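You operate a simulated robot arm through the tools that you are given. There is no shell and no other tool. Be economical: measure what you need, move in short steps, check, and stop when the job is done.

You run a simulated robot arm. Do the job below in one go: nothing can be reset, and whatever is moved stays where it is left.

JOB
Put the scouring pad on the tool deck of the coil frame. Fetch the cabinet key and stand it on the work mat. Press the tester button three times. Press the station button to switch it off. Take the plug half and put it on the narrow bench by the cases. Put the orange label on the white sheet. Put the orange brush on the cream table. Put the short box on the low foam in the small carton. Take the purple brush and put it on top of the grey unit. Fetch the blue packer from the cream table and set it on top of the yellow tape roll. Press the start button three times. Fetch the tall coil and set it on top of the notebook. Take the copper plate and put it on the steel bench. Any order will do. Set down upright: scouring pad, cabinet key, plug half, blue packer, tall coil.

It is judged by the outcome, as a careful person would: the job done as asked, and still so three seconds after it is handed in. It fails if anything else is knocked over, pushed out of place, dropped, spilled or broken. Flat cloth is picked up by pressing the open fingertips on it (5 to 10 N) and closing them slowly along it; thin cloth reads only 2 to 8 mm in the jaws.

ROBOT AND FRAMES
A 5-joint arm with a two-finger parallel gripper on a trunk, on a base that drives. Base frame: it is fixed to the floor where the robot stands at the start and does not move with it; the origin is under the middle of the robot, x ahead of it, y to its left, z up; the surface under the hand at the start is at about z = 75. Units: cm, rad, N and s.
It reaches about 113.4 cm from its shoulder. Its first joint turns from -2.601 to 2.601 rad. Places, roughly: blue packer [-50, -325, 75]; cabinet key (4x4x8 cm) [40, 20, 80]; copper plate (12x6x5 cm) [-120, 420, 80]; cream table [-110, -320, 80]; grey unit [-75, -300, 75]; low foam in the small carton (20x13 cm) [-36, -300, 88]; narrow bench by the cases [240, -120, 80]; notebook (15x20x6 cm) [30, 190, 80]; orange brush (4x3x10 cm) [130, -310, 90]; orange label (11x5x4 cm) [230, -220, 80]; plug half (10x5x6 cm) [90, -90, 80]; purple brush (4x3x10 cm) [50, -320, 90]; scouring pad (6x4x5 cm) [50, 0, 80]; short box (8x6x6 cm) [90, -290, 80]; start button [140, 120, 90]; station button [30, -40, 80]; steel bench [-290, 360, 80]; tall coil (10x10x14 cm) [-70, 410, 90]; tester button [70, -30, 80]; tool deck of the coil frame [200, 430, 100]; white sheet (16x20x1 cm) [40, 40, 80]; work mat [90, -300, 80]; yellow tape roll (8x8x5 cm) [-80, -310, 80]. Payload 1.57 kg.
Tool frame: the origin (TCP) lies between the finger pads and is the grasp point; the fingertips stand 3 cm ahead of it; z points along the fingers, y is the line along which they close. The gripper opens to 11 cm. The fingers are 2.4 cm wide and 1.2 cm thick; the gripper's body (4.8 by 11.2 cm) begins 7.8 cm behind the TCP.
Orientation is told as [roll, pitch, yaw] about the base's x, y, z axes, in that order, counted from this pose: with the fingers straight down and closing along the base's y, the tool's x points along the base's -x, its y along +y and its z along -z.

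CONTROLS
- The arm moves only by the tool play_rows. Its argument "commands" is a list of rows, each a list of 3 entries, a list of its own where there are three numbers: the turn, a rotation vector about the base's x, y, z in rad, then the shift along the base's x, y, z in cm, then the finger opening in cm, from 0 to 11. In form: [[[wx, wy, wz], [x, y, z], gripper], ...]. A call has 1 to 10 rows; each row shifts and turns the commanded pose from where the row before left it. A row lasts 0.2 s, in which the tool goes at most 5 cm and 0.15 rad; a call with a longer step from one row to the next is refused whole, and so is a gripper value outside its range. Where a pose cannot be reached the arm comes as near as it can. A force on the tool above 40 N (or 10 N above the force at the start of the call, whichever is more), or a blocked arm, ends the call early, and 0.2 s more pass. The fingers move at their own pace (about 15.3 cm/s each) and stop on an object; they squeeze with about 42 N. The grip force told is the motor's: it shows also when the fingers shut on nothing. Time passes only in rows, and 0.2 s behind the last, so rows that do not move let the fingers close. The reply holds the time, the measured pose of the TCP, the force on the tool along the base axes, the opening and the grip force, in the units named above and with some noise, with the torque about the TCP (base axes, N m) and any sound that the robot's microphone picked up.
- Cameras (640 x 400 px; columns grow to the right, rows downward): "scene" is now at [2.94, 13.64, 183.72]; the picture's right is [-0.32, -0.95, 0.00], its down [-0.79, 0.27, -0.55] and it looks along [0.52, -0.18, -0.83] (base axes); focal length 276 px, centre (320, 200). "wrist" rides on the gripper at [7, 1.6, -14.1] in the tool frame; the picture's right is [-0.23, 0.97, 0.00], its down [-0.86, -0.20, -0.48] and it looks along [-0.47, -0.11, 0.88] (tool axes); focal length 222 px, centre (320, 200). There is no depth. A picture from a camera that has moved, and an enlarged one, comes with that camera's place and axes in the base frame and with its lens. The place of the scene camera against the robot may be out by one fixed shift of up to 1.8 cm in any direction.
- grab_frame(camera): a new picture of that camera. It takes no simulated time.
- move_column(by): slides the trunk up (or, below 0, down) by that many cm; the arm and the scene camera ride with it, the base frame stays. It gives what a move gives, with no picture.
- roll_base(legs): drives the robot by 1 to 6 legs, each [ahead, turn to the left] in cm and rad, along the robot's own axes; the way and the turn of a leg run together, so that a leg with both is an arc; at most 150 cm and 3.142 rad a leg. The arm and the cameras ride along, it lands a little off, and it stops where it bumps. It gives what a move gives.
- head_to(pan, tilt): turns the head with the scene camera to pan (to the left, within 2.705 rad either way) and tilt (down, from -0.506 to 1.204), counted from straight ahead of the robot. It gives what a move gives.
- inspect(camera, box): a new picture of the part [left, top, right, bottom] of that camera's present view, enlarged. It takes no simulated time.
- job_done(): hands the job in; it is judged then, once.

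Go step by step. Nothing tells you exact positions but the pictures and the camera data: compare them with the known pose of the tool, close in by small moves and look again before you grip or let go. The budget is 556 turns and 346 pictures, counting those below and the enlarged ones. Unless the task says otherwise, let go and move clear before handing in.

The tools are called after ">>>" as a command line: name --argument value ..., lists and objects as JSON in quotes. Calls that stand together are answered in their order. play_rows: Moves the arm, as the interface text tells. Its arguments: {"type":"object","properties":{"commands":{"type":"array","items":{"type":"array"}}},"required":["commands"]} The other tools are called the same way: move_column (by) slides the trunk up or down; roll_base (legs) drives the base; head_to (pan, tilt) turns the head that bears the scene camera; grab_frame (camera) takes a picture; inspect (camera, box) takes an enlarged picture of a part of a camera's view; job_done () hands the job in.

At the start:

```text
clock: 0.0
tool_pos: [68.08, -4.01, 112.33]
tool_rot: [0.001, 0.001, 0.017]
wrist_force: [0.2, 0.2, 0.3]
wrist_torque: [-0.02, -0.02, 0.01]
opening: 11.0
gripper_force: 0.0
trunk travel left (down, up): [-85.6, 11.4]
robot x, y, heading: [-0.28, -0.66, 0.002]
head pan, tilt: [-0.33, 0.983]
```

scene: 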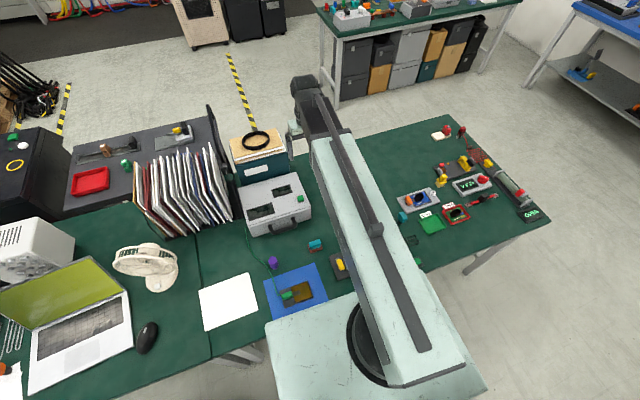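
wrist: 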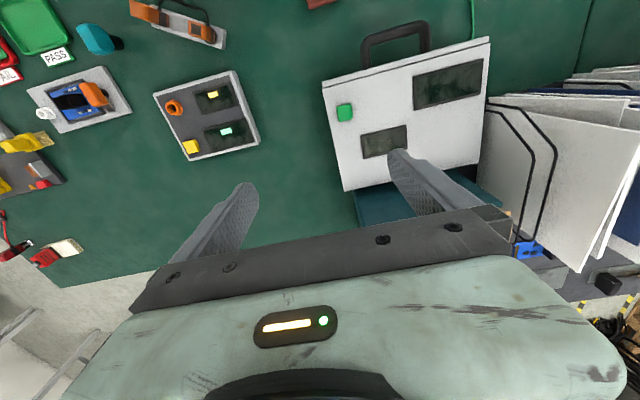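

I see the green bench with many items around the arm. I start by enlarging parts of the scene to tell things apart.

>>> inspect --camera "scene" --box '[180, 120, 380, 320]'

>>> inspect --camera "scene" --box '[380, 110, 560, 260]'

```text
2.00 times, centred on (280, 220) of scene
camera zoom: at [2.94, 13.64, 183.72], right [-0.32, -0.95, 0.0], down [-0.79, 0.27, -0.55], along [0.52, -0.18, -0.83], focal length 552 px, centre (400, 160)
```

zoom: 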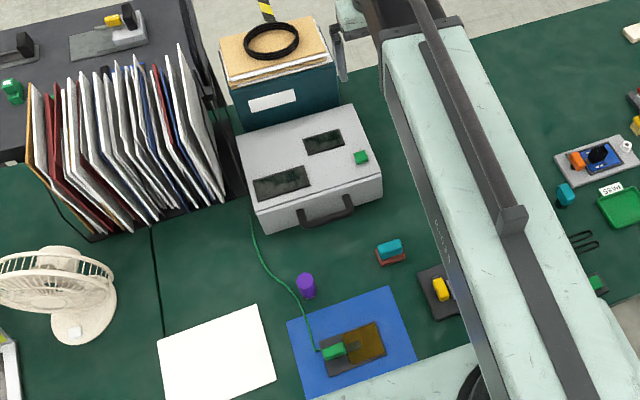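

```text
2.67 times, centred on (470, 185) of scene
camera zoom: at [2.94, 13.64, 183.72], right [-0.32, -0.95, 0.0], down [-0.79, 0.27, -0.55], along [0.52, -0.18, -0.83], focal length 736 px, centre (-80, 240)
```

zoom: 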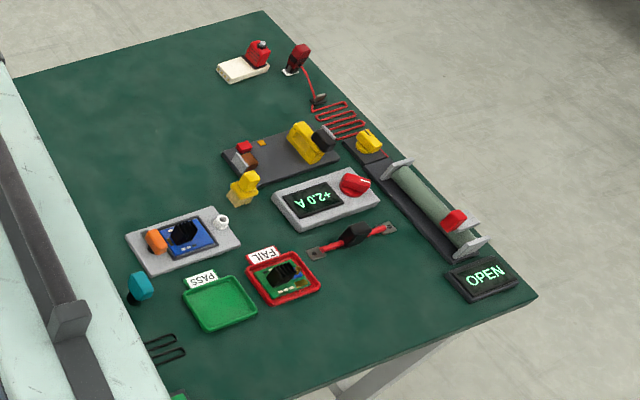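

The purple cylinder near (47,19) looks like the cabinet key and the teal/brown piece near (49,0) the scouring pad. I survey the room with the head.

>>> head_to --pan -1.2 --tilt 0.5

>>> grab_frame --camera "scene"

>>> head_to --pan -2.0 --tilt 0.45

>>> grab_frame --camera "scene"

>>> head_to --pan 0.6 --tilt 0.5

>>> grab_frame --camera "scene"

>>> head_to --pan 1.9 --tilt 0.45

>>> grab_frame --camera "scene"

```text
clock: 1.2
tool_pos: [67.98, -4.09, 112.35]
tool_rot: [0.0, -0.001, 0.02]
wrist_force: [0.6, 0.4, -0.3]
wrist_torque: [-0.03, -0.01, 0.01]
opening: 10.99
gripper_force: 0.0
trunk travel left (down, up): [-85.6, 11.4]
robot x, y, heading: [0.1, -0.73, -0.004]
head pan, tilt: [-1.201, 0.499]
```

```text
341 pictures are left
camera scene: at [-0.46, 7.46, 187.7], right [-0.93, -0.36, 0.0], down [-0.17, 0.45, -0.88], along [0.32, -0.82, -0.48], focal length 276 px, centre (320, 200)
```

scene: 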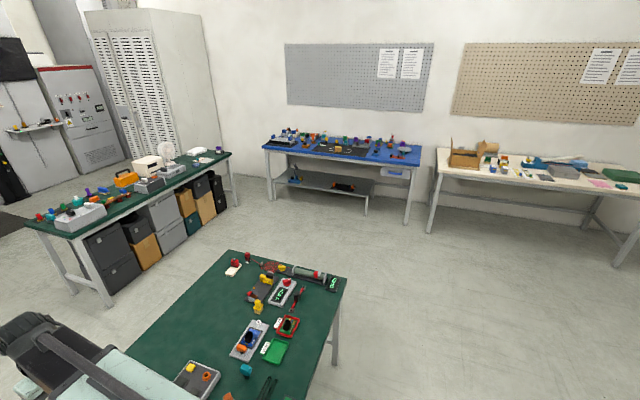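

```text
clock: 2.3
tool_pos: [67.95, -3.89, 112.28]
tool_rot: [0.001, 0.0, 0.017]
wrist_force: [0.0, -0.8, 0.5]
wrist_torque: [-0.01, -0.01, 0.0]
opening: 11.01
gripper_force: 0.1
trunk travel left (down, up): [-85.6, 11.4]
robot x, y, heading: [-0.18, -1.05, 0.0]
head pan, tilt: [-2.0, 0.45]
```

```text
340 pictures are left
camera scene: at [-7.58, 7.58, 188.15], right [-0.91, 0.42, 0.0], down [0.18, 0.4, -0.9], along [-0.38, -0.82, -0.44], focal length 276 px, centre (320, 200)
```

scene: 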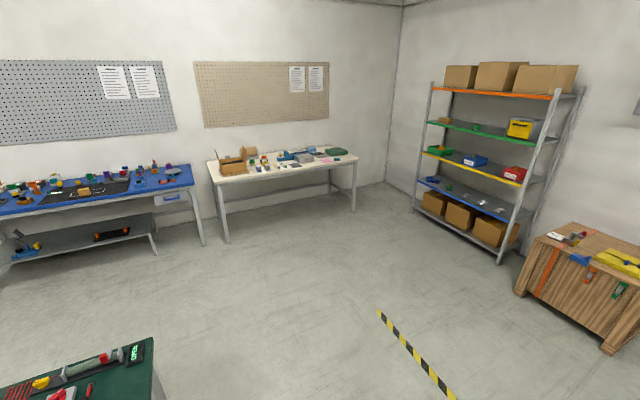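

```text
clock: 4.6
tool_pos: [68.06, -3.86, 112.36]
tool_rot: [-0.001, 0.001, 0.019]
wrist_force: [0.4, -0.5, 0.5]
wrist_torque: [-0.01, 0.03, -0.01]
opening: 10.99
gripper_force: 0.0
trunk travel left (down, up): [-85.6, 11.4]
robot x, y, heading: [0.01, -0.89, -0.0]
head pan, tilt: [0.6, 0.499]
```

```text
339 pictures are left
camera scene: at [3.76, 21.07, 187.7], right [0.56, -0.83, 0.0], down [-0.4, -0.27, -0.88], along [0.73, 0.49, -0.48], focal length 276 px, centre (320, 200)
```

scene: 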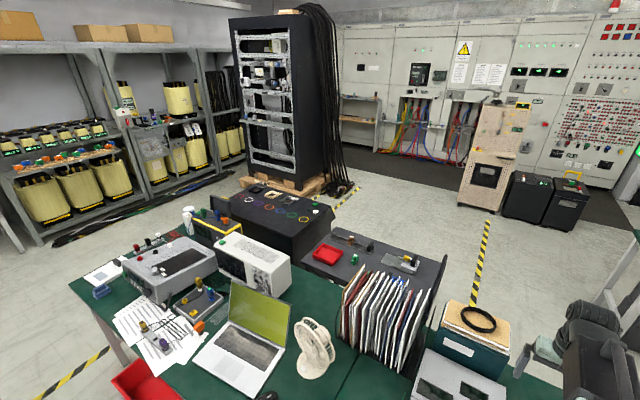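

```text
clock: 6.1
tool_pos: [68.03, -4.07, 112.24]
tool_rot: [0.001, 0.001, 0.018]
wrist_force: [0.5, -0.1, 0.4]
wrist_torque: [0.0, 0.01, 0.01]
opening: 10.99
gripper_force: 0.1
trunk travel left (down, up): [-85.6, 11.4]
robot x, y, heading: [0.17, -0.31, -0.005]
head pan, tilt: [1.901, 0.45]
```

```text
338 pictures are left
camera scene: at [-6.72, 24.64, 188.15], right [0.95, 0.32, 0.0], down [0.14, -0.41, -0.9], along [-0.29, 0.85, -0.44], focal length 276 px, centre (320, 200)
```

scene: 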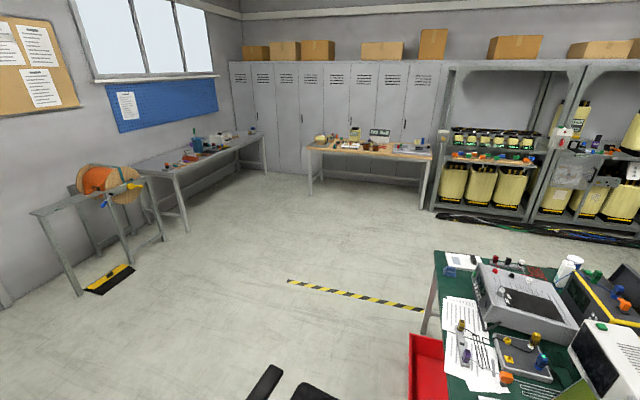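

The room layout is clear now: blue bench and cream table at -y, wooden and steel benches and coil frame at +y, narrow green bench ahead right. I look closely at the right near part of the bench for the buttons.

>>> head_to --pan -0.85 --tilt 1.1

>>> grab_frame --camera "scene"

>>> inspect --camera "scene" --box '[160, 100, 480, 300]'

```text
clock: 8.5
tool_pos: [68.0, -4.02, 112.23]
tool_rot: [0.0, 0.0, 0.017]
wrist_force: [0.4, 0.4, 0.3]
wrist_torque: [0.0, 0.0, -0.01]
opening: 10.99
gripper_force: 0.1
trunk travel left (down, up): [-85.6, 11.4]
robot x, y, heading: [0.16, -0.29, -0.001]
head pan, tilt: [-0.85, 1.1]
```

```text
337 pictures are left
camera scene: at [0.41, 11.19, 182.93], right [-0.75, -0.66, 0.0], down [-0.59, 0.67, -0.45], along [0.3, -0.34, -0.89], focal length 276 px, centre (320, 200)
```

scene: 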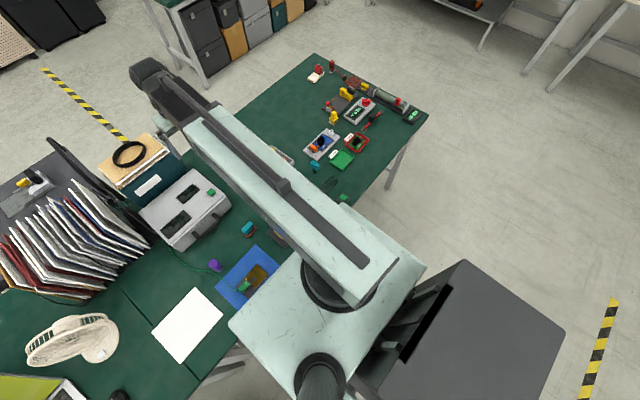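

```text
2.00 times, centred on (320, 200) of scene
camera zoom: at [0.41, 11.19, 182.93], right [-0.75, -0.66, 0.0], down [-0.59, 0.67, -0.45], along [0.3, -0.34, -0.89], focal length 552 px, centre (320, 200)
```

zoom: 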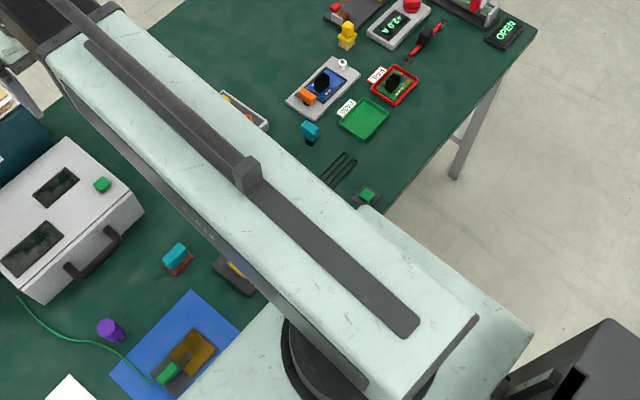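

The tester panel seems to lie around (64,-28). I move the hand closer over it to view with the wrist camera.

>>> play_rows --commands '[[[0, 0, 0], [-1, -5, 0], 11], [[0, 0, 0], [-1, -5, 0], 11], [[0, 0, 0], [-1, -5, 0], 11], [[0, 0, 0], [-1, -5, 0], 11], [[0, 0, 0], [-1, -5, 0], 11], [[0, 0, 0], [0, -3, -3], 0]]'

>>> grab_frame --camera "wrist"

>>> grab_frame --camera "scene"

```text
refused: row 1 steps farther than a row can; nothing moved
```

```text
335 pictures are left
camera wrist: at [60.96, -2.55, 126.37], right [0.21, 0.98, 0.0], down [0.86, -0.18, 0.48], along [0.47, -0.1, -0.88], focal length 222 px, centre (320, 200)
```

wrist: 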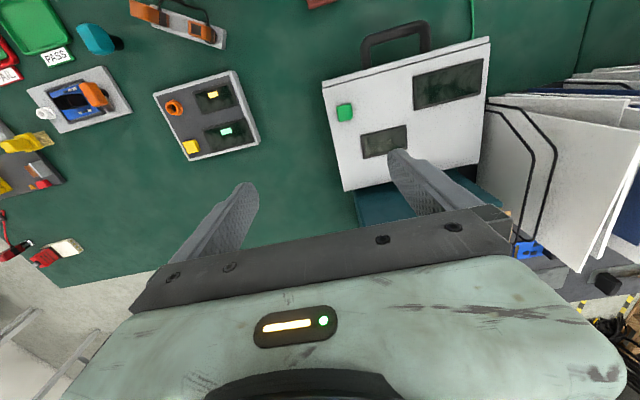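

```text
334 pictures are left
camera scene: at [0.41, 11.19, 182.93], right [-0.75, -0.66, 0.0], down [-0.59, 0.67, -0.45], along [0.3, -0.34, -0.89], focal length 276 px, centre (320, 200)
```

scene: 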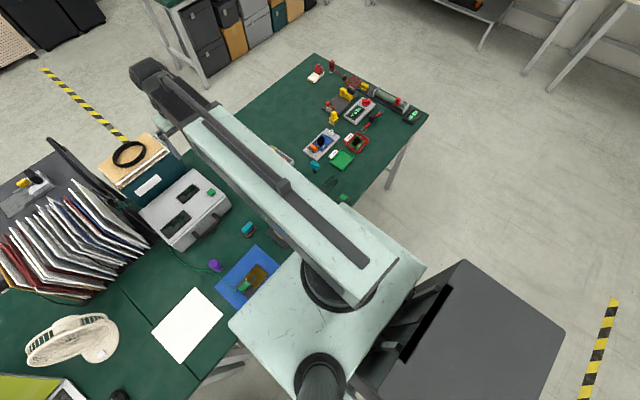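

The row was slightly too long; I repeat with shorter steps.

>>> play_rows --commands '[[[0, 0, 0], [-1, -4.8, 0], 11], [[0, 0, 0], [-1, -4.8, 0], 11], [[0, 0, 0], [-1, -4.8, 0], 11], [[0, 0, 0], [-1, -4.8, 0], 11], [[0, 0, 0], [-1, -4.8, 0], 11], [[0, 0, 0], [0, -3, -3], 0], [[0, 0, 0], [0, 0, -3], 0]]'

>>> grab_frame --camera "wrist"

>>> grab_frame --camera "scene"

```text
clock: 10.1
tool_pos: [63.22, -30.91, 112.21]
tool_rot: [0.001, 0.001, 0.019]
wrist_force: [-0.1, -0.3, -0.9]
wrist_torque: [0.0, 0.03, -0.01]
opening: 0.01
gripper_force: 21.0
out of reach, approached as far as the arm can: row 6, 7
trunk travel left (down, up): [-85.6, 11.4]
robot x, y, heading: [-0.22, -0.68, -0.005]
head pan, tilt: [-0.85, 1.1]
```

```text
333 pictures are left
camera wrist: at [56.19, -29.46, 126.37], right [0.21, 0.98, 0.0], down [0.86, -0.18, 0.48], along [0.47, -0.1, -0.88], focal length 222 px, centre (320, 200)
```

wrist: 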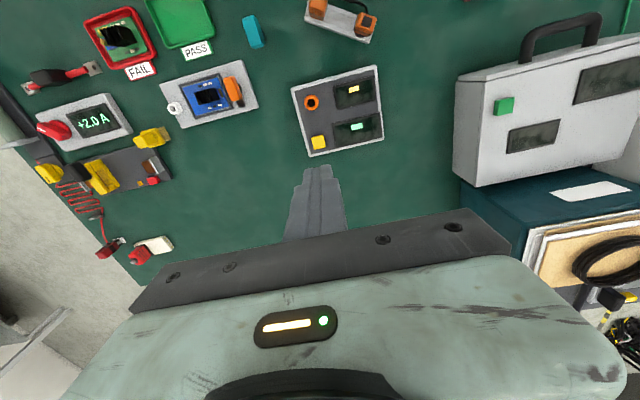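

```text
332 pictures are left
camera scene: at [0.41, 11.19, 182.93], right [-0.75, -0.66, 0.0], down [-0.59, 0.67, -0.45], along [0.3, -0.34, -0.89], focal length 276 px, centre (320, 200)
```

scene: 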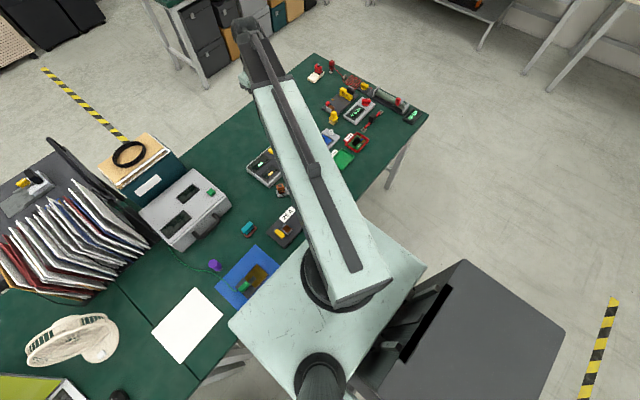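

The arm cannot go lower at this trunk height, so I lower the trunk by 12 cm first and check.

>>> move_column --by -12

>>> grab_frame --camera "wrist"

>>> grab_frame --camera "scene"

```text
clock: 11.6
tool_pos: [63.28, -30.91, 100.25]
tool_rot: [0.0, 0.0, 0.019]
wrist_force: [-0.5, -0.6, 1.1]
wrist_torque: [-0.03, 0.0, 0.05]
opening: 0.02
gripper_force: 21.3
trunk travel left (down, up): [-73.6, 23.4]
robot x, y, heading: [-0.43, -0.57, -0.001]
head pan, tilt: [-0.85, 1.1]
```

```text
331 pictures are left
camera wrist: at [56.2, -29.43, 114.37], right [0.21, 0.98, 0.0], down [0.86, -0.18, 0.48], along [0.47, -0.1, -0.88], focal length 222 px, centre (320, 200)
```

wrist: 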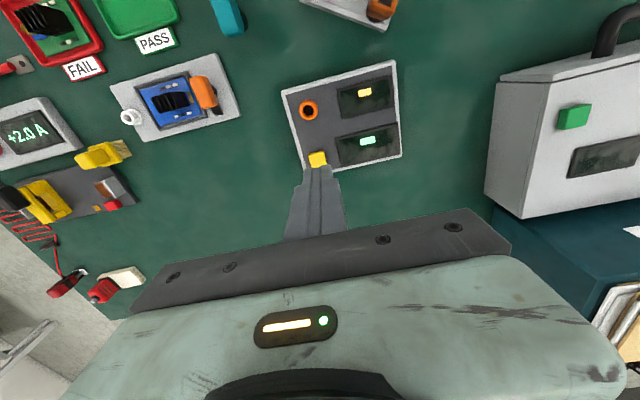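

```text
330 pictures are left
camera scene: at [0.4, 11.19, 170.94], right [-0.75, -0.66, 0.0], down [-0.59, 0.67, -0.45], along [0.3, -0.34, -0.89], focal length 276 px, centre (320, 200)
```

scene: 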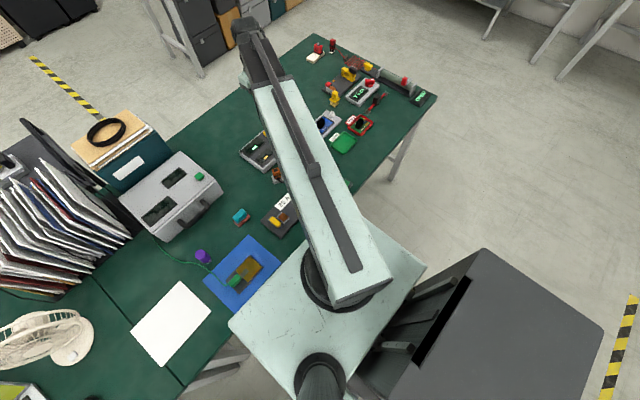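

The yellow square button sits at about (68,-32). I zoom in to check it.

>>> inspect --camera "wrist" --box '[260, 50, 420, 180]'

>>> play_rows --commands '[[[0, 0, 0], [2, -0.6, -4], 0], [[0, 0, 0], [2, -0.6, -4], 0], [[0, 0, 0], [0.8, -0.1, -4], 0]]'

>>> grab_frame --camera "wrist"

```text
3.08 times, centred on (340, 115) of wrist
camera zoom: at [56.2, -29.43, 114.37], right [0.21, 0.98, 0.0], down [0.86, -0.18, 0.48], along [0.47, -0.1, -0.88], focal length 684 px, centre (258, 462)
```

zoom: 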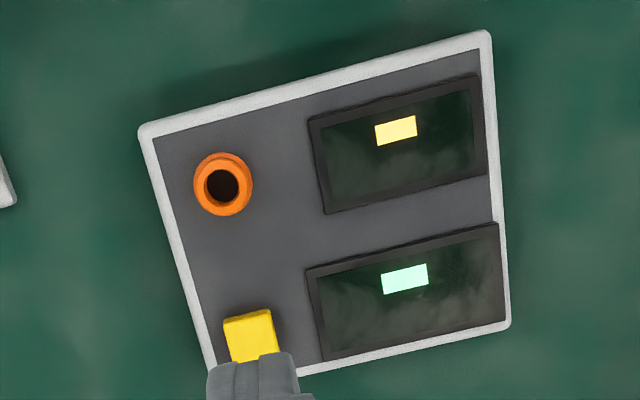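

```text
clock: 12.4
tool_pos: [67.87, -32.27, 100.3]
tool_rot: [0.0, 0.0, 0.019]
wrist_force: [-0.3, 0.6, 0.5]
wrist_torque: [-0.02, -0.04, 0.04]
opening: 0.0
gripper_force: 21.5
out of reach, approached as far as the arm can: row 1, 2, 3
trunk travel left (down, up): [-73.6, 23.4]
robot x, y, heading: [0.04, -0.49, -0.002]
head pan, tilt: [-0.85, 1.1]
```

```text
328 pictures are left
camera wrist: at [60.73, -30.86, 114.37], right [0.21, 0.98, 0.0], down [0.86, -0.18, 0.48], along [0.47, -0.1, -0.88], focal length 222 px, centre (320, 200)
```

wrist: 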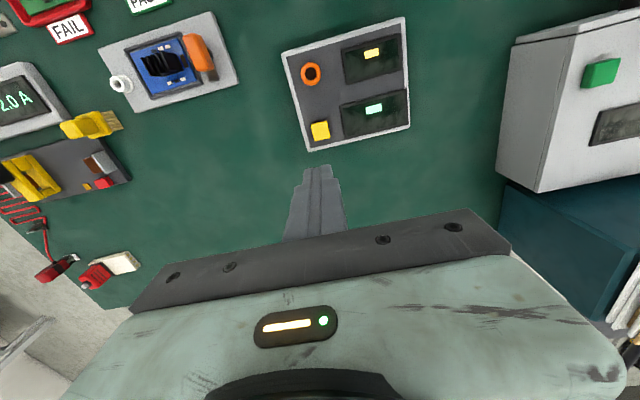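

The tool is straight above the button but already at its lowest relative to the trunk. I raise the tool by rows and lower the trunk, so rows can press downward.

>>> play_rows --commands '[[[0, 0, 0], [0, 0, 4.8], 0], [[0, 0, 0], [0, 0, 4.8], 0]]'

>>> move_column --by -22

>>> grab_frame --camera "wrist"

>>> grab_frame --camera "scene"

```text
clock: 13.0
tool_pos: [67.72, -32.27, 100.23]
tool_rot: [-0.001, 0.0, 0.018]
wrist_force: [-0.2, -0.4, 0.8]
wrist_torque: [-0.03, -0.02, -0.04]
opening: 0.01
gripper_force: 21.0
out of reach, approached as far as the arm can: row 1, 2
trunk travel left (down, up): [-73.6, 23.4]
robot x, y, heading: [-0.05, -0.96, -0.003]
head pan, tilt: [-0.85, 1.1]
```

```text
clock: 14.9
tool_pos: [67.49, -32.14, 81.27]
tool_rot: [-0.004, -0.007, 0.02]
wrist_force: [-22.9, 12.6, 50.8]
wrist_torque: [0.34, 0.86, -0.02]
opening: 0.01
gripper_force: 21.6
trunk travel left (down, up): [-54.2, 42.8]
robot x, y, heading: [-0.18, -0.57, -0.002]
head pan, tilt: [-0.85, 1.1]
heard: click
stopped: the force on the tool passed its limit at 350 N (the readings are from after the stop); the commanded pose is now the measured one
```

```text
327 pictures are left
camera wrist: at [60.33, -30.68, 95.34], right [0.21, 0.98, 0.0], down [0.86, -0.18, 0.48], along [0.47, -0.1, -0.88], focal length 222 px, centre (320, 200)
```

wrist: 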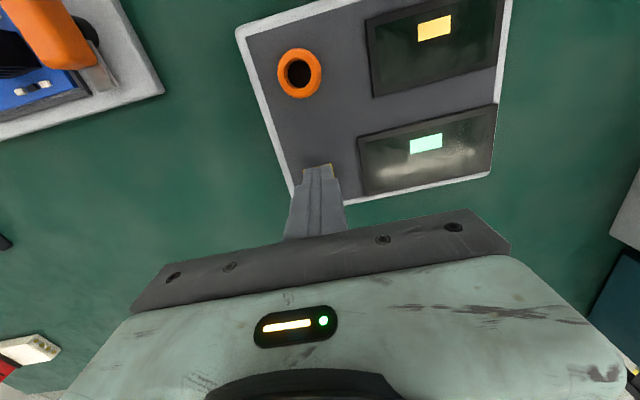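

```text
326 pictures are left
camera scene: at [-0.22, 11.46, 151.56], right [-0.75, -0.66, 0.0], down [-0.59, 0.67, -0.46], along [0.3, -0.34, -0.89], focal length 276 px, centre (320, 200)
```

scene: 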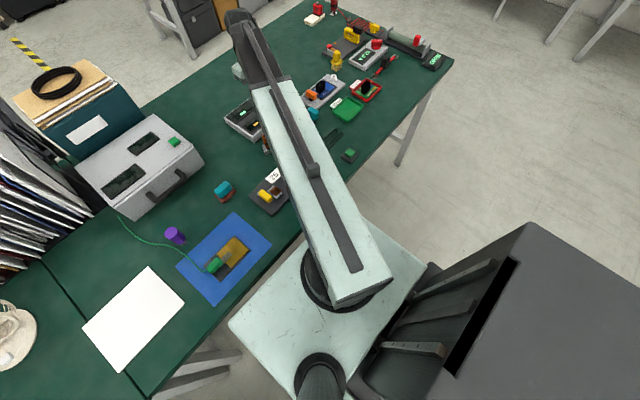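

The lowering pressed the button once (one click heard), with more force than I meant. I raise the tool and check that the button is released.

>>> play_rows --commands '[[[0, 0, 0], [0, 0, 2], 0], [[0, 0, 0], [0, 0, 3], 0], [[0, 0, 0], [0, 0, 0], 0]]'

>>> inspect --camera "wrist" --box '[220, 50, 460, 200]'

```text
clock: 15.7
tool_pos: [67.63, -32.24, 81.31]
tool_rot: [-0.005, -0.012, 0.019]
wrist_force: [-20.9, 9.6, 50.5]
wrist_torque: [0.33, 0.87, -0.06]
opening: 0.0
gripper_force: 20.9
out of reach, approached as far as the arm can: row 1, 2
trunk travel left (down, up): [-54.2, 42.8]
robot x, y, heading: [-0.26, -0.52, 0.001]
head pan, tilt: [-0.85, 1.1]
```

```text
2.67 times, centred on (340, 125) of wrist
camera zoom: at [60.44, -30.74, 95.31], right [0.21, 0.98, 0.0], down [0.85, -0.18, 0.49], along [0.48, -0.1, -0.87], focal length 592 px, centre (267, 400)
```

zoom: 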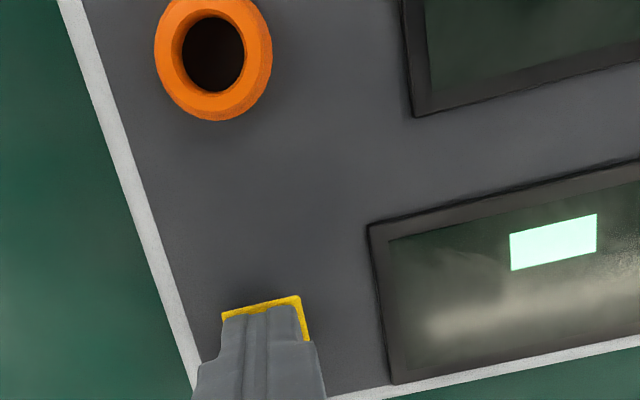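

Rows give no vertical motion here, so height must come from the trunk. I raise the trunk 4 cm.

>>> move_column --by 4

>>> inspect --camera "wrist" --box '[220, 50, 460, 200]'

```text
clock: 16.5
tool_pos: [68.11, -32.42, 84.8]
tool_rot: [-0.007, -0.009, 0.018]
wrist_force: [-1.0, 1.0, 0.3]
wrist_torque: [0.02, -0.03, -0.04]
opening: 0.02
gripper_force: 21.3
trunk travel left (down, up): [-58.2, 38.8]
robot x, y, heading: [0.07, -0.49, 0.0]
head pan, tilt: [-0.85, 1.1]
```

```text
2.67 times, centred on (340, 125) of wrist
camera zoom: at [60.91, -30.94, 98.9], right [0.21, 0.98, 0.0], down [0.85, -0.18, 0.49], along [0.48, -0.1, -0.87], focal length 592 px, centre (267, 400)
```

zoom: 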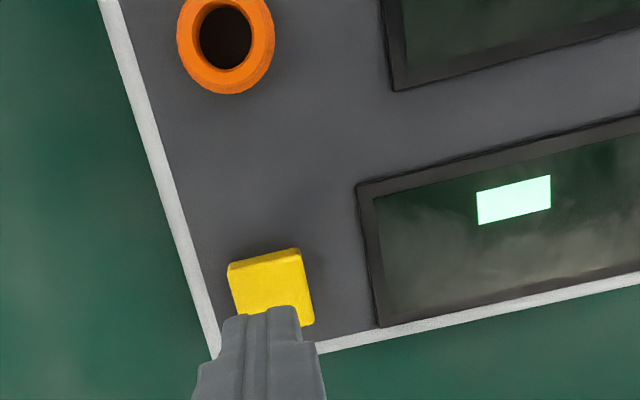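

The button has come back up. I test whether rows can move the tool vertically now that it is free.

>>> play_rows --commands '[[[0, 0, 0], [0, 0, 2], 0], [[0, 0, 0], [0, 0, 0], 0]]'

>>> grab_frame --camera "wrist"

```text
clock: 17.1
tool_pos: [68.04, -32.29, 84.9]
tool_rot: [-0.005, -0.009, 0.02]
wrist_force: [-0.4, -0.5, 0.1]
wrist_torque: [0.04, 0.01, -0.02]
opening: 0.0
gripper_force: 21.3
out of reach, approached as far as the arm can: row 1
trunk travel left (down, up): [-58.2, 38.8]
robot x, y, heading: [0.12, -0.7, -0.004]
head pan, tilt: [-0.85, 1.1]
```

```text
323 pictures are left
camera wrist: at [60.88, -30.93, 98.92], right [0.21, 0.98, 0.0], down [0.85, -0.18, 0.49], along [0.48, -0.1, -0.87], focal length 222 px, centre (320, 200)
```

wrist: 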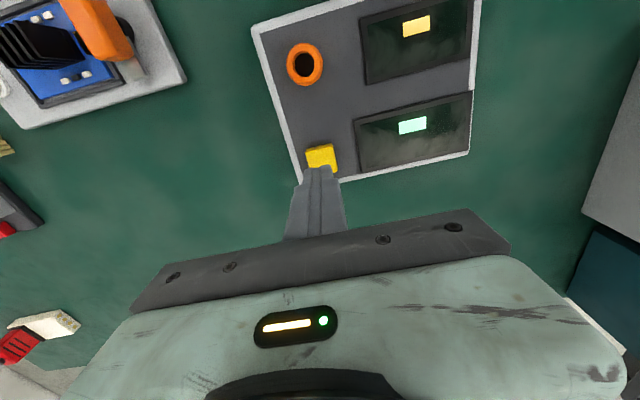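

Vertical motion is trunk-only, so I press by trunk steps. I press down 2.5 cm.

>>> play_rows --commands '[[[0, 0, 0], [-0.2, 0, -2], 0]]'

>>> move_column --by -2.3

```text
clock: 17.5
tool_pos: [68.01, -32.46, 84.9]
tool_rot: [-0.003, -0.01, 0.02]
wrist_force: [-0.7, -1.1, -0.8]
wrist_torque: [0.03, -0.01, 0.0]
opening: 0.0
gripper_force: 21.2
out of reach, approached as far as the arm can: row 1
trunk travel left (down, up): [-58.2, 38.8]
robot x, y, heading: [0.07, -0.75, -0.002]
head pan, tilt: [-0.85, 1.1]
```

```text
clock: 18.2
tool_pos: [68.08, -32.54, 82.54]
tool_rot: [-0.006, -0.008, 0.017]
wrist_force: [0.4, 0.7, -0.8]
wrist_torque: [-0.01, -0.01, 0.0]
opening: 0.02
gripper_force: 21.3
trunk travel left (down, up): [-55.9, 41.1]
robot x, y, heading: [-0.07, -0.77, -0.002]
head pan, tilt: [-0.85, 1.1]
```

No contact yet; I go a little further.

>>> move_column --by -0.8

```text
clock: 18.8
tool_pos: [68.02, -32.42, 81.77]
tool_rot: [-0.005, -0.01, 0.017]
wrist_force: [5.1, -2.3, 16.0]
wrist_torque: [-0.08, -0.04, 0.02]
opening: 0.02
gripper_force: 20.7
trunk travel left (down, up): [-55.1, 41.9]
robot x, y, heading: [-0.24, -0.57, -0.006]
head pan, tilt: [-0.85, 1.1]
heard: click
```

Second click heard at 81.8. I release and press a third time.

>>> move_column --by 2.5

>>> move_column --by -2.5

>>> move_column --by 12

>>> grab_frame --camera "wrist"

>>> grab_frame --camera "scene"

```text
clock: 19.5
tool_pos: [68.08, -32.43, 84.38]
tool_rot: [-0.003, -0.007, 0.019]
wrist_force: [0.3, -0.5, 0.0]
wrist_torque: [-0.02, 0.0, 0.02]
opening: 0.01
gripper_force: 21.2
trunk travel left (down, up): [-57.6, 39.4]
robot x, y, heading: [0.05, -0.43, -0.002]
head pan, tilt: [-0.85, 1.1]
```

```text
clock: 20.2
tool_pos: [68.15, -32.41, 81.83]
tool_rot: [-0.006, -0.011, 0.019]
wrist_force: [5.4, -2.7, 16.0]
wrist_torque: [-0.08, -0.02, 0.0]
opening: 0.0
gripper_force: 21.4
trunk travel left (down, up): [-55.1, 41.9]
robot x, y, heading: [-0.14, -0.91, -0.001]
head pan, tilt: [-0.85, 1.1]
heard: click
```

```text
clock: 21.7
tool_pos: [68.13, -32.49, 93.85]
tool_rot: [-0.003, -0.008, 0.02]
wrist_force: [0.3, 0.4, 0.0]
wrist_torque: [-0.01, 0.01, 0.01]
opening: 0.0
gripper_force: 21.9
trunk travel left (down, up): [-67.1, 29.9]
robot x, y, heading: [0.19, -0.39, -0.004]
head pan, tilt: [-0.85, 1.1]
```

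```text
322 pictures are left
camera wrist: at [60.89, -30.93, 107.81], right [0.21, 0.98, 0.0], down [0.85, -0.18, 0.49], along [0.48, -0.1, -0.87], focal length 222 px, centre (320, 200)
```

wrist: 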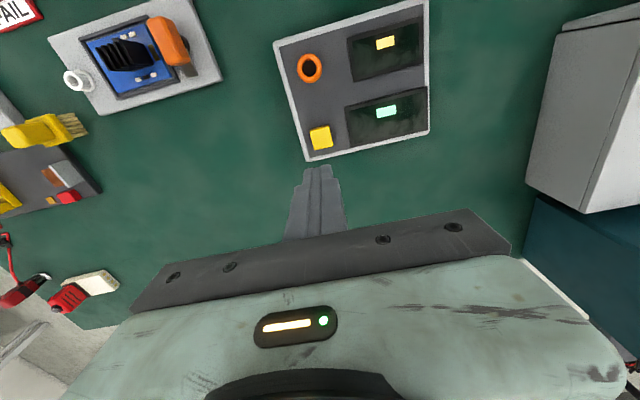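

```text
321 pictures are left
camera scene: at [0.42, 11.19, 164.45], right [-0.75, -0.66, 0.0], down [-0.59, 0.67, -0.45], along [0.3, -0.34, -0.89], focal length 276 px, centre (320, 200)
```

scene: 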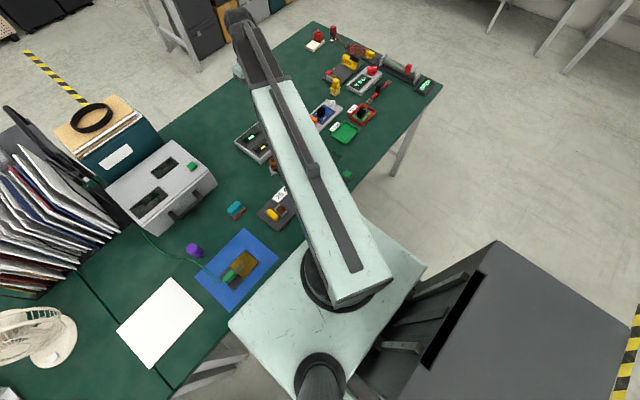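

Three clicks are done. Next I go toward the station button near (29,-38).

>>> play_rows --commands '[[[0, 0, 0], [-4.8, -0.7, 0], 0], [[0, 0, 0], [-4.8, -0.7, 0], 0], [[0, 0, 0], [-4.8, -0.7, 0], 0], [[0, 0, 0], [-4.8, -0.7, 0], 0], [[0, 0, 0], [-4.8, -0.7, 0], 0]]'

>>> grab_frame --camera "wrist"

>>> grab_frame --camera "scene"

```text
clock: 22.9
tool_pos: [43.93, -35.95, 93.82]
tool_rot: [-0.004, -0.005, 0.019]
wrist_force: [0.2, -1.0, -1.2]
wrist_torque: [-0.03, 0.02, 0.01]
opening: 0.0
gripper_force: 21.5
trunk travel left (down, up): [-67.1, 29.9]
robot x, y, heading: [0.28, -0.67, -0.003]
head pan, tilt: [-0.85, 1.1]
```

```text
320 pictures are left
camera wrist: at [36.81, -34.41, 107.83], right [0.21, 0.98, 0.0], down [0.86, -0.18, 0.49], along [0.47, -0.1, -0.87], focal length 222 px, centre (320, 200)
```

wrist: 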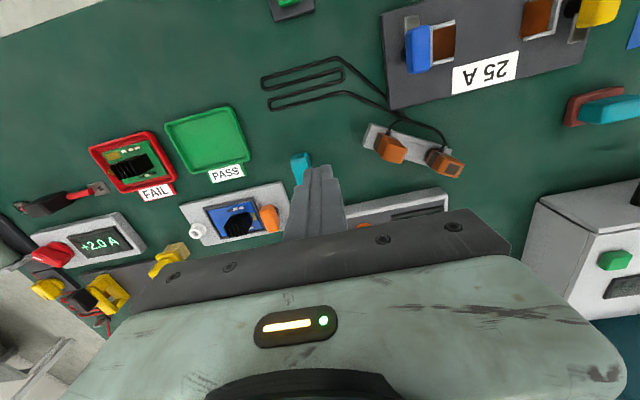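

```text
319 pictures are left
camera scene: at [0.41, 11.19, 164.45], right [-0.75, -0.66, 0.0], down [-0.59, 0.67, -0.45], along [0.3, -0.34, -0.89], focal length 276 px, centre (320, 200)
```

scene: 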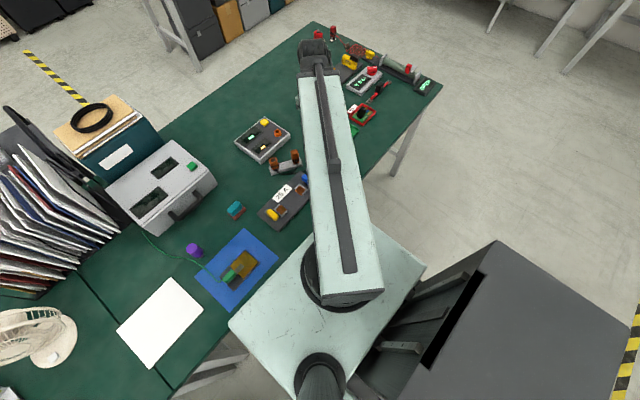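

The green station button shows at the top of the wrist view, near (29.5,-36). I move on 10 cm and look.

>>> play_rows --commands '[[[0, 0, 0], [-4.8, 0, 0], 0], [[0, 0, 0], [-4.8, 0, 0], 0]]'

>>> grab_frame --camera "wrist"

```text
clock: 23.5
tool_pos: [38.98, -40.77, 93.88]
tool_rot: [0.0, -0.007, 0.019]
wrist_force: [-0.4, -0.1, 0.0]
wrist_torque: [-0.04, -0.01, -0.01]
opening: 0.0
gripper_force: 21.5
out of reach, approached as far as the arm can: row 1, 2
trunk travel left (down, up): [-67.1, 29.9]
robot x, y, heading: [-0.02, -0.56, 0.003]
head pan, tilt: [-0.85, 1.1]
```

```text
318 pictures are left
camera wrist: at [31.84, -39.26, 107.84], right [0.21, 0.98, 0.0], down [0.86, -0.18, 0.48], along [0.47, -0.1, -0.87], focal length 222 px, centre (320, 200)
```

wrist: 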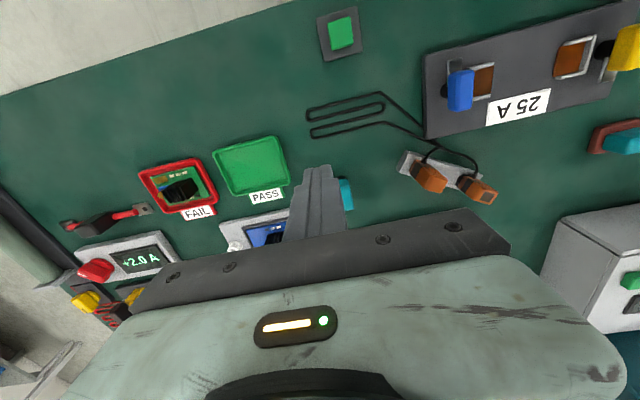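

The arm has a minimum radius of about 56 cm, so the button is too near. I drive the base back 25 cm.

>>> play_rows --commands '[[[0, 0, 0], [4.8, 0, 0], 0], [[0, 0, 0], [4.8, 0.48, 0], 0]]'

>>> roll_base --legs '[[-25, 0]]'

>>> grab_frame --camera "wrist"

>>> grab_frame --camera "scene"

```text
clock: 24.1
tool_pos: [48.35, -40.51, 93.69]
tool_rot: [-0.003, -0.008, 0.019]
wrist_force: [-0.3, -0.3, 0.0]
wrist_torque: [-0.01, 0.01, -0.02]
opening: 0.0
gripper_force: 21.2
trunk travel left (down, up): [-67.1, 29.9]
robot x, y, heading: [0.28, -0.72, 0.001]
head pan, tilt: [-0.85, 1.1]
```

```text
clock: 25.9
tool_pos: [23.6, -40.19, 93.65]
tool_rot: [-0.003, -0.009, 0.026]
wrist_force: [0.1, 0.4, 0.2]
wrist_torque: [0.02, 0.01, 0.0]
opening: 0.02
gripper_force: 21.4
trunk travel left (down, up): [-67.1, 29.9]
robot x, y, heading: [-25.05, -0.47, 0.007]
head pan, tilt: [-0.85, 1.1]
```

```text
317 pictures are left
camera wrist: at [16.39, -38.78, 107.81], right [0.2, 0.98, 0.0], down [0.86, -0.18, 0.49], along [0.48, -0.1, -0.87], focal length 222 px, centre (320, 200)
```

wrist: 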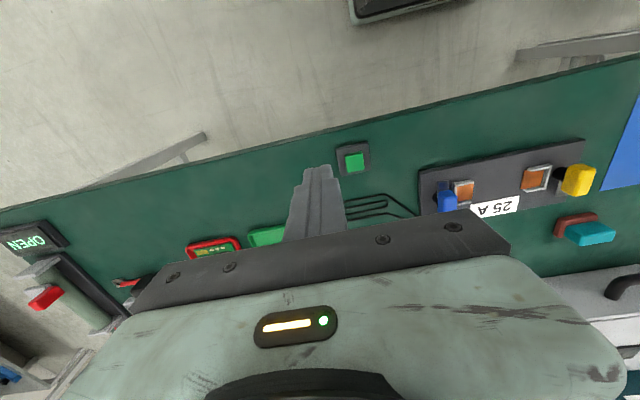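

```text
316 pictures are left
camera scene: at [-24.87, 11.26, 164.45], right [-0.74, -0.67, 0.0], down [-0.59, 0.66, -0.45], along [0.3, -0.34, -0.89], focal length 276 px, centre (320, 200)
```

scene: 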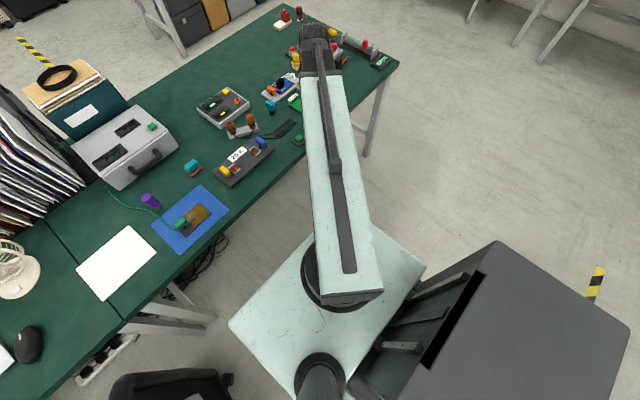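

The station button is at about (27.9,-36.2). I move above it and check.

>>> play_rows --commands '[[[0, 0, 0], [2.2, 2, 0], 0], [[0, 0, 0], [2.1, 2, 0], 0]]'

>>> grab_frame --camera "wrist"

```text
clock: 26.5
tool_pos: [27.77, -36.18, 93.82]
tool_rot: [-0.002, -0.008, 0.025]
wrist_force: [0.0, 0.7, -0.2]
wrist_torque: [-0.01, 0.0, 0.0]
opening: 0.02
gripper_force: 21.4
trunk travel left (down, up): [-67.1, 29.9]
robot x, y, heading: [-24.89, -0.74, 0.014]
head pan, tilt: [-0.85, 1.1]
```

```text
315 pictures are left
camera wrist: at [20.57, -34.76, 107.82], right [0.2, 0.98, 0.0], down [0.86, -0.17, 0.49], along [0.48, -0.1, -0.87], focal length 222 px, centre (320, 200)
```

wrist: 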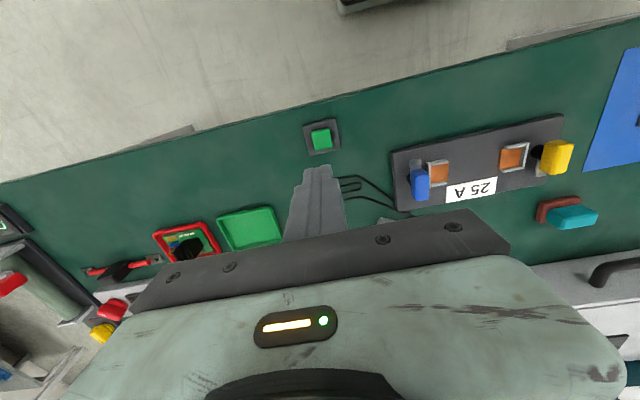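

Aligned. I lower in steps until it clicks.

>>> move_column --by -10.5

>>> inspect --camera "wrist" --box '[220, 60, 460, 210]'

```text
clock: 27.9
tool_pos: [27.62, -36.23, 83.25]
tool_rot: [-0.004, -0.009, 0.025]
wrist_force: [0.5, 0.5, -0.4]
wrist_torque: [-0.01, -0.01, -0.02]
opening: 0.01
gripper_force: 21.5
trunk travel left (down, up): [-56.6, 40.4]
robot x, y, heading: [-24.98, -0.66, 0.009]
head pan, tilt: [-0.85, 1.1]
```

```text
2.67 times, centred on (340, 135) of wrist
camera zoom: at [20.54, -34.79, 97.32], right [0.2, 0.98, 0.0], down [0.86, -0.18, 0.49], along [0.48, -0.1, -0.87], focal length 592 px, centre (267, 373)
```

zoom: 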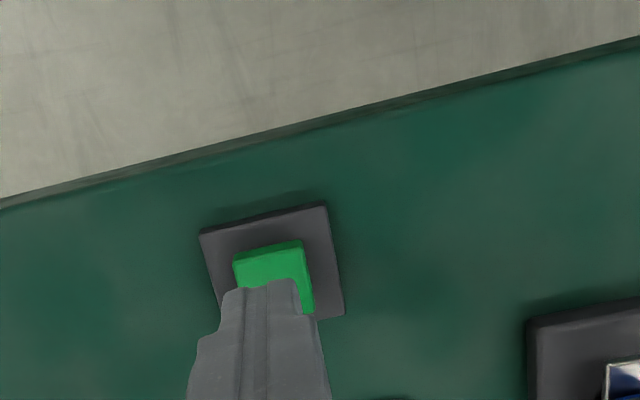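

>>> move_column --by -1.2

```text
clock: 28.5
tool_pos: [27.77, -36.23, 82.09]
tool_rot: [-0.001, -0.009, 0.026]
wrist_force: [-0.5, 1.3, -0.2]
wrist_torque: [-0.02, 0.0, 0.0]
opening: 0.01
gripper_force: 21.3
trunk travel left (down, up): [-55.4, 41.6]
robot x, y, heading: [-25.28, -0.7, 0.012]
head pan, tilt: [-0.85, 1.1]
```

No contact yet; I go down in small steps.

>>> move_column --by -0.7

```text
clock: 29.1
tool_pos: [27.8, -36.21, 81.39]
tool_rot: [-0.005, -0.01, 0.027]
wrist_force: [-0.4, -0.4, 0.4]
wrist_torque: [0.0, 0.02, -0.02]
opening: 0.0
gripper_force: 21.1
trunk travel left (down, up): [-54.7, 42.3]
robot x, y, heading: [-25.06, -0.73, 0.009]
head pan, tilt: [-0.85, 1.1]
```

>>> move_column --by -0.6

```text
clock: 29.6
tool_pos: [27.63, -36.16, 80.77]
tool_rot: [-0.003, -0.008, 0.027]
wrist_force: [0.7, 0.0, 0.0]
wrist_torque: [0.0, -0.01, 0.0]
opening: 0.01
gripper_force: 20.9
trunk travel left (down, up): [-54.1, 42.9]
robot x, y, heading: [-25.45, -0.44, 0.011]
head pan, tilt: [-0.85, 1.1]
```

>>> move_column --by -0.6

```text
clock: 30.2
tool_pos: [27.68, -36.2, 80.22]
tool_rot: [-0.003, -0.008, 0.027]
wrist_force: [-0.5, -1.1, 1.2]
wrist_torque: [0.0, 0.0, -0.01]
opening: 0.01
gripper_force: 21.4
trunk travel left (down, up): [-53.5, 43.5]
robot x, y, heading: [-25.19, -0.66, 0.013]
head pan, tilt: [-0.85, 1.1]
```

>>> inspect --camera "wrist" --box '[220, 60, 460, 210]'

>>> move_column --by -0.5

```text
2.67 times, centred on (340, 135) of wrist
camera zoom: at [20.54, -34.79, 94.22], right [0.2, 0.98, 0.0], down [0.86, -0.18, 0.49], along [0.48, -0.1, -0.87], focal length 592 px, centre (267, 373)
```

zoom: 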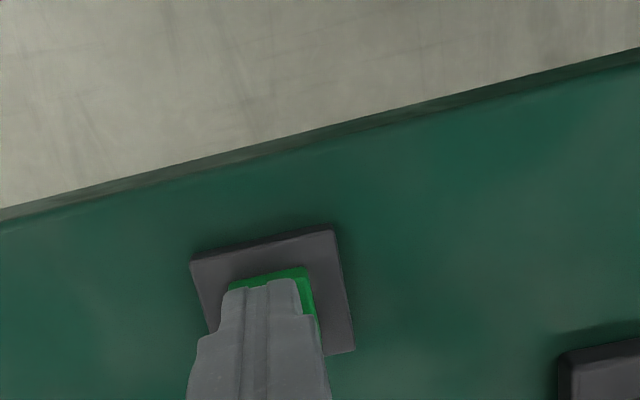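

```text
clock: 30.7
tool_pos: [27.79, -36.22, 79.72]
tool_rot: [-0.005, -0.007, 0.026]
wrist_force: [2.0, -1.7, 10.5]
wrist_torque: [-0.03, 0.01, 0.0]
opening: 0.0
gripper_force: 21.2
trunk travel left (down, up): [-53.0, 44.0]
robot x, y, heading: [-25.53, -0.53, 0.013]
head pan, tilt: [-0.85, 1.1]
heard: click
```

It clicked once. I raise and check the lamp.

>>> move_column --by 14

>>> grab_frame --camera "wrist"

```text
clock: 32.4
tool_pos: [27.79, -36.16, 93.7]
tool_rot: [-0.004, -0.008, 0.027]
wrist_force: [0.9, 0.1, -0.5]
wrist_torque: [0.02, -0.06, 0.0]
opening: 0.0
gripper_force: 20.9
trunk travel left (down, up): [-67.0, 30.0]
robot x, y, heading: [-25.24, -0.63, 0.011]
head pan, tilt: [-0.85, 1.1]
```

```text
312 pictures are left
camera wrist: at [20.55, -34.79, 107.72], right [0.2, 0.98, 0.0], down [0.86, -0.18, 0.49], along [0.48, -0.1, -0.87], focal length 222 px, centre (320, 200)
```

wrist: 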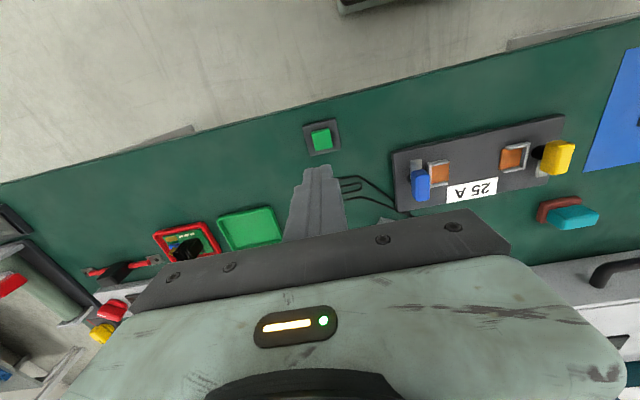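

I compare the instruments in the scene view to see which one the station button switched.

>>> inspect --camera "scene" --box '[160, 0, 420, 170]'

```text
2.35 times, centred on (290, 85) of scene
camera zoom: at [-24.89, 11.25, 164.35], right [-0.74, -0.67, 0.0], down [-0.59, 0.66, -0.45], along [0.3, -0.34, -0.89], focal length 649 px, centre (391, 471)
```

zoom: 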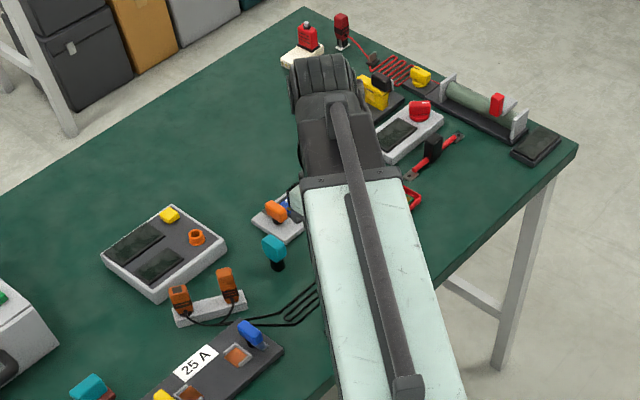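

Pressing the station button blanked the displays, so the station is off. The plug half seems to be the red-and-cream piece near (88,-86), so I drive around the bench's right end.

>>> roll_base --legs '[[0, -1.58], [150, 0], [0, 1.57], [113, 0]]'

>>> head_to --pan 1.4 --tilt 0.9

>>> grab_frame --camera "scene"

```text
clock: 52.8
tool_pos: [151.05, -176.19, 93.57]
tool_rot: [-0.004, -0.01, 0.08]
wrist_force: [-0.4, -0.2, 0.7]
wrist_torque: [-0.04, 0.02, 0.04]
opening: 0.0
gripper_force: 21.2
trunk travel left (down, up): [-67.0, 30.0]
robot x, y, heading: [96.02, -143.57, 0.069]
head pan, tilt: [-0.85, 1.1]
```

```text
clock: 54.9
tool_pos: [151.13, -176.23, 93.77]
tool_rot: [-0.003, -0.009, 0.081]
wrist_force: [-0.2, -0.9, 0.3]
wrist_torque: [0.01, 0.04, 0.0]
opening: 0.0
gripper_force: 21.6
trunk travel left (down, up): [-67.0, 30.0]
robot x, y, heading: [96.44, -143.98, 0.068]
head pan, tilt: [1.4, 0.901]
```

```text
310 pictures are left
camera scene: at [92.12, -120.03, 165.73], right [0.99, -0.1, 0.0], down [-0.08, -0.78, -0.62], along [0.06, 0.62, -0.78], focal length 276 px, centre (320, 200)
```

scene: 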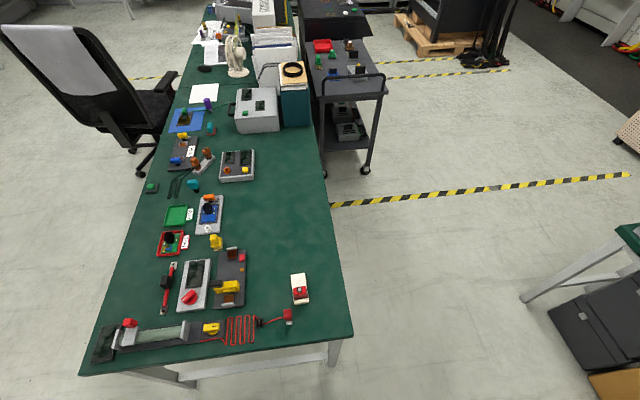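

The plug half candidate is at about (89,-86), cream with a red part. I zoom to see its shape.

>>> inspect --camera "scene" --box '[240, 250, 360, 340]'

```text
4.44 times, centred on (300, 295) of scene
camera zoom: at [92.12, -120.03, 165.73], right [0.99, -0.1, 0.0], down [-0.08, -0.78, -0.62], along [0.06, 0.62, -0.78], focal length 1227 px, centre (409, -222)
```

zoom: 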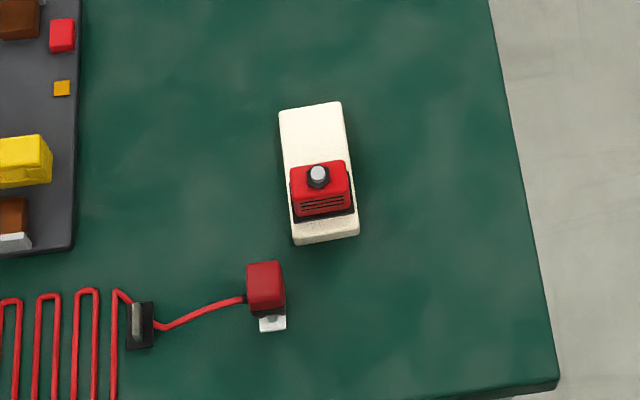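

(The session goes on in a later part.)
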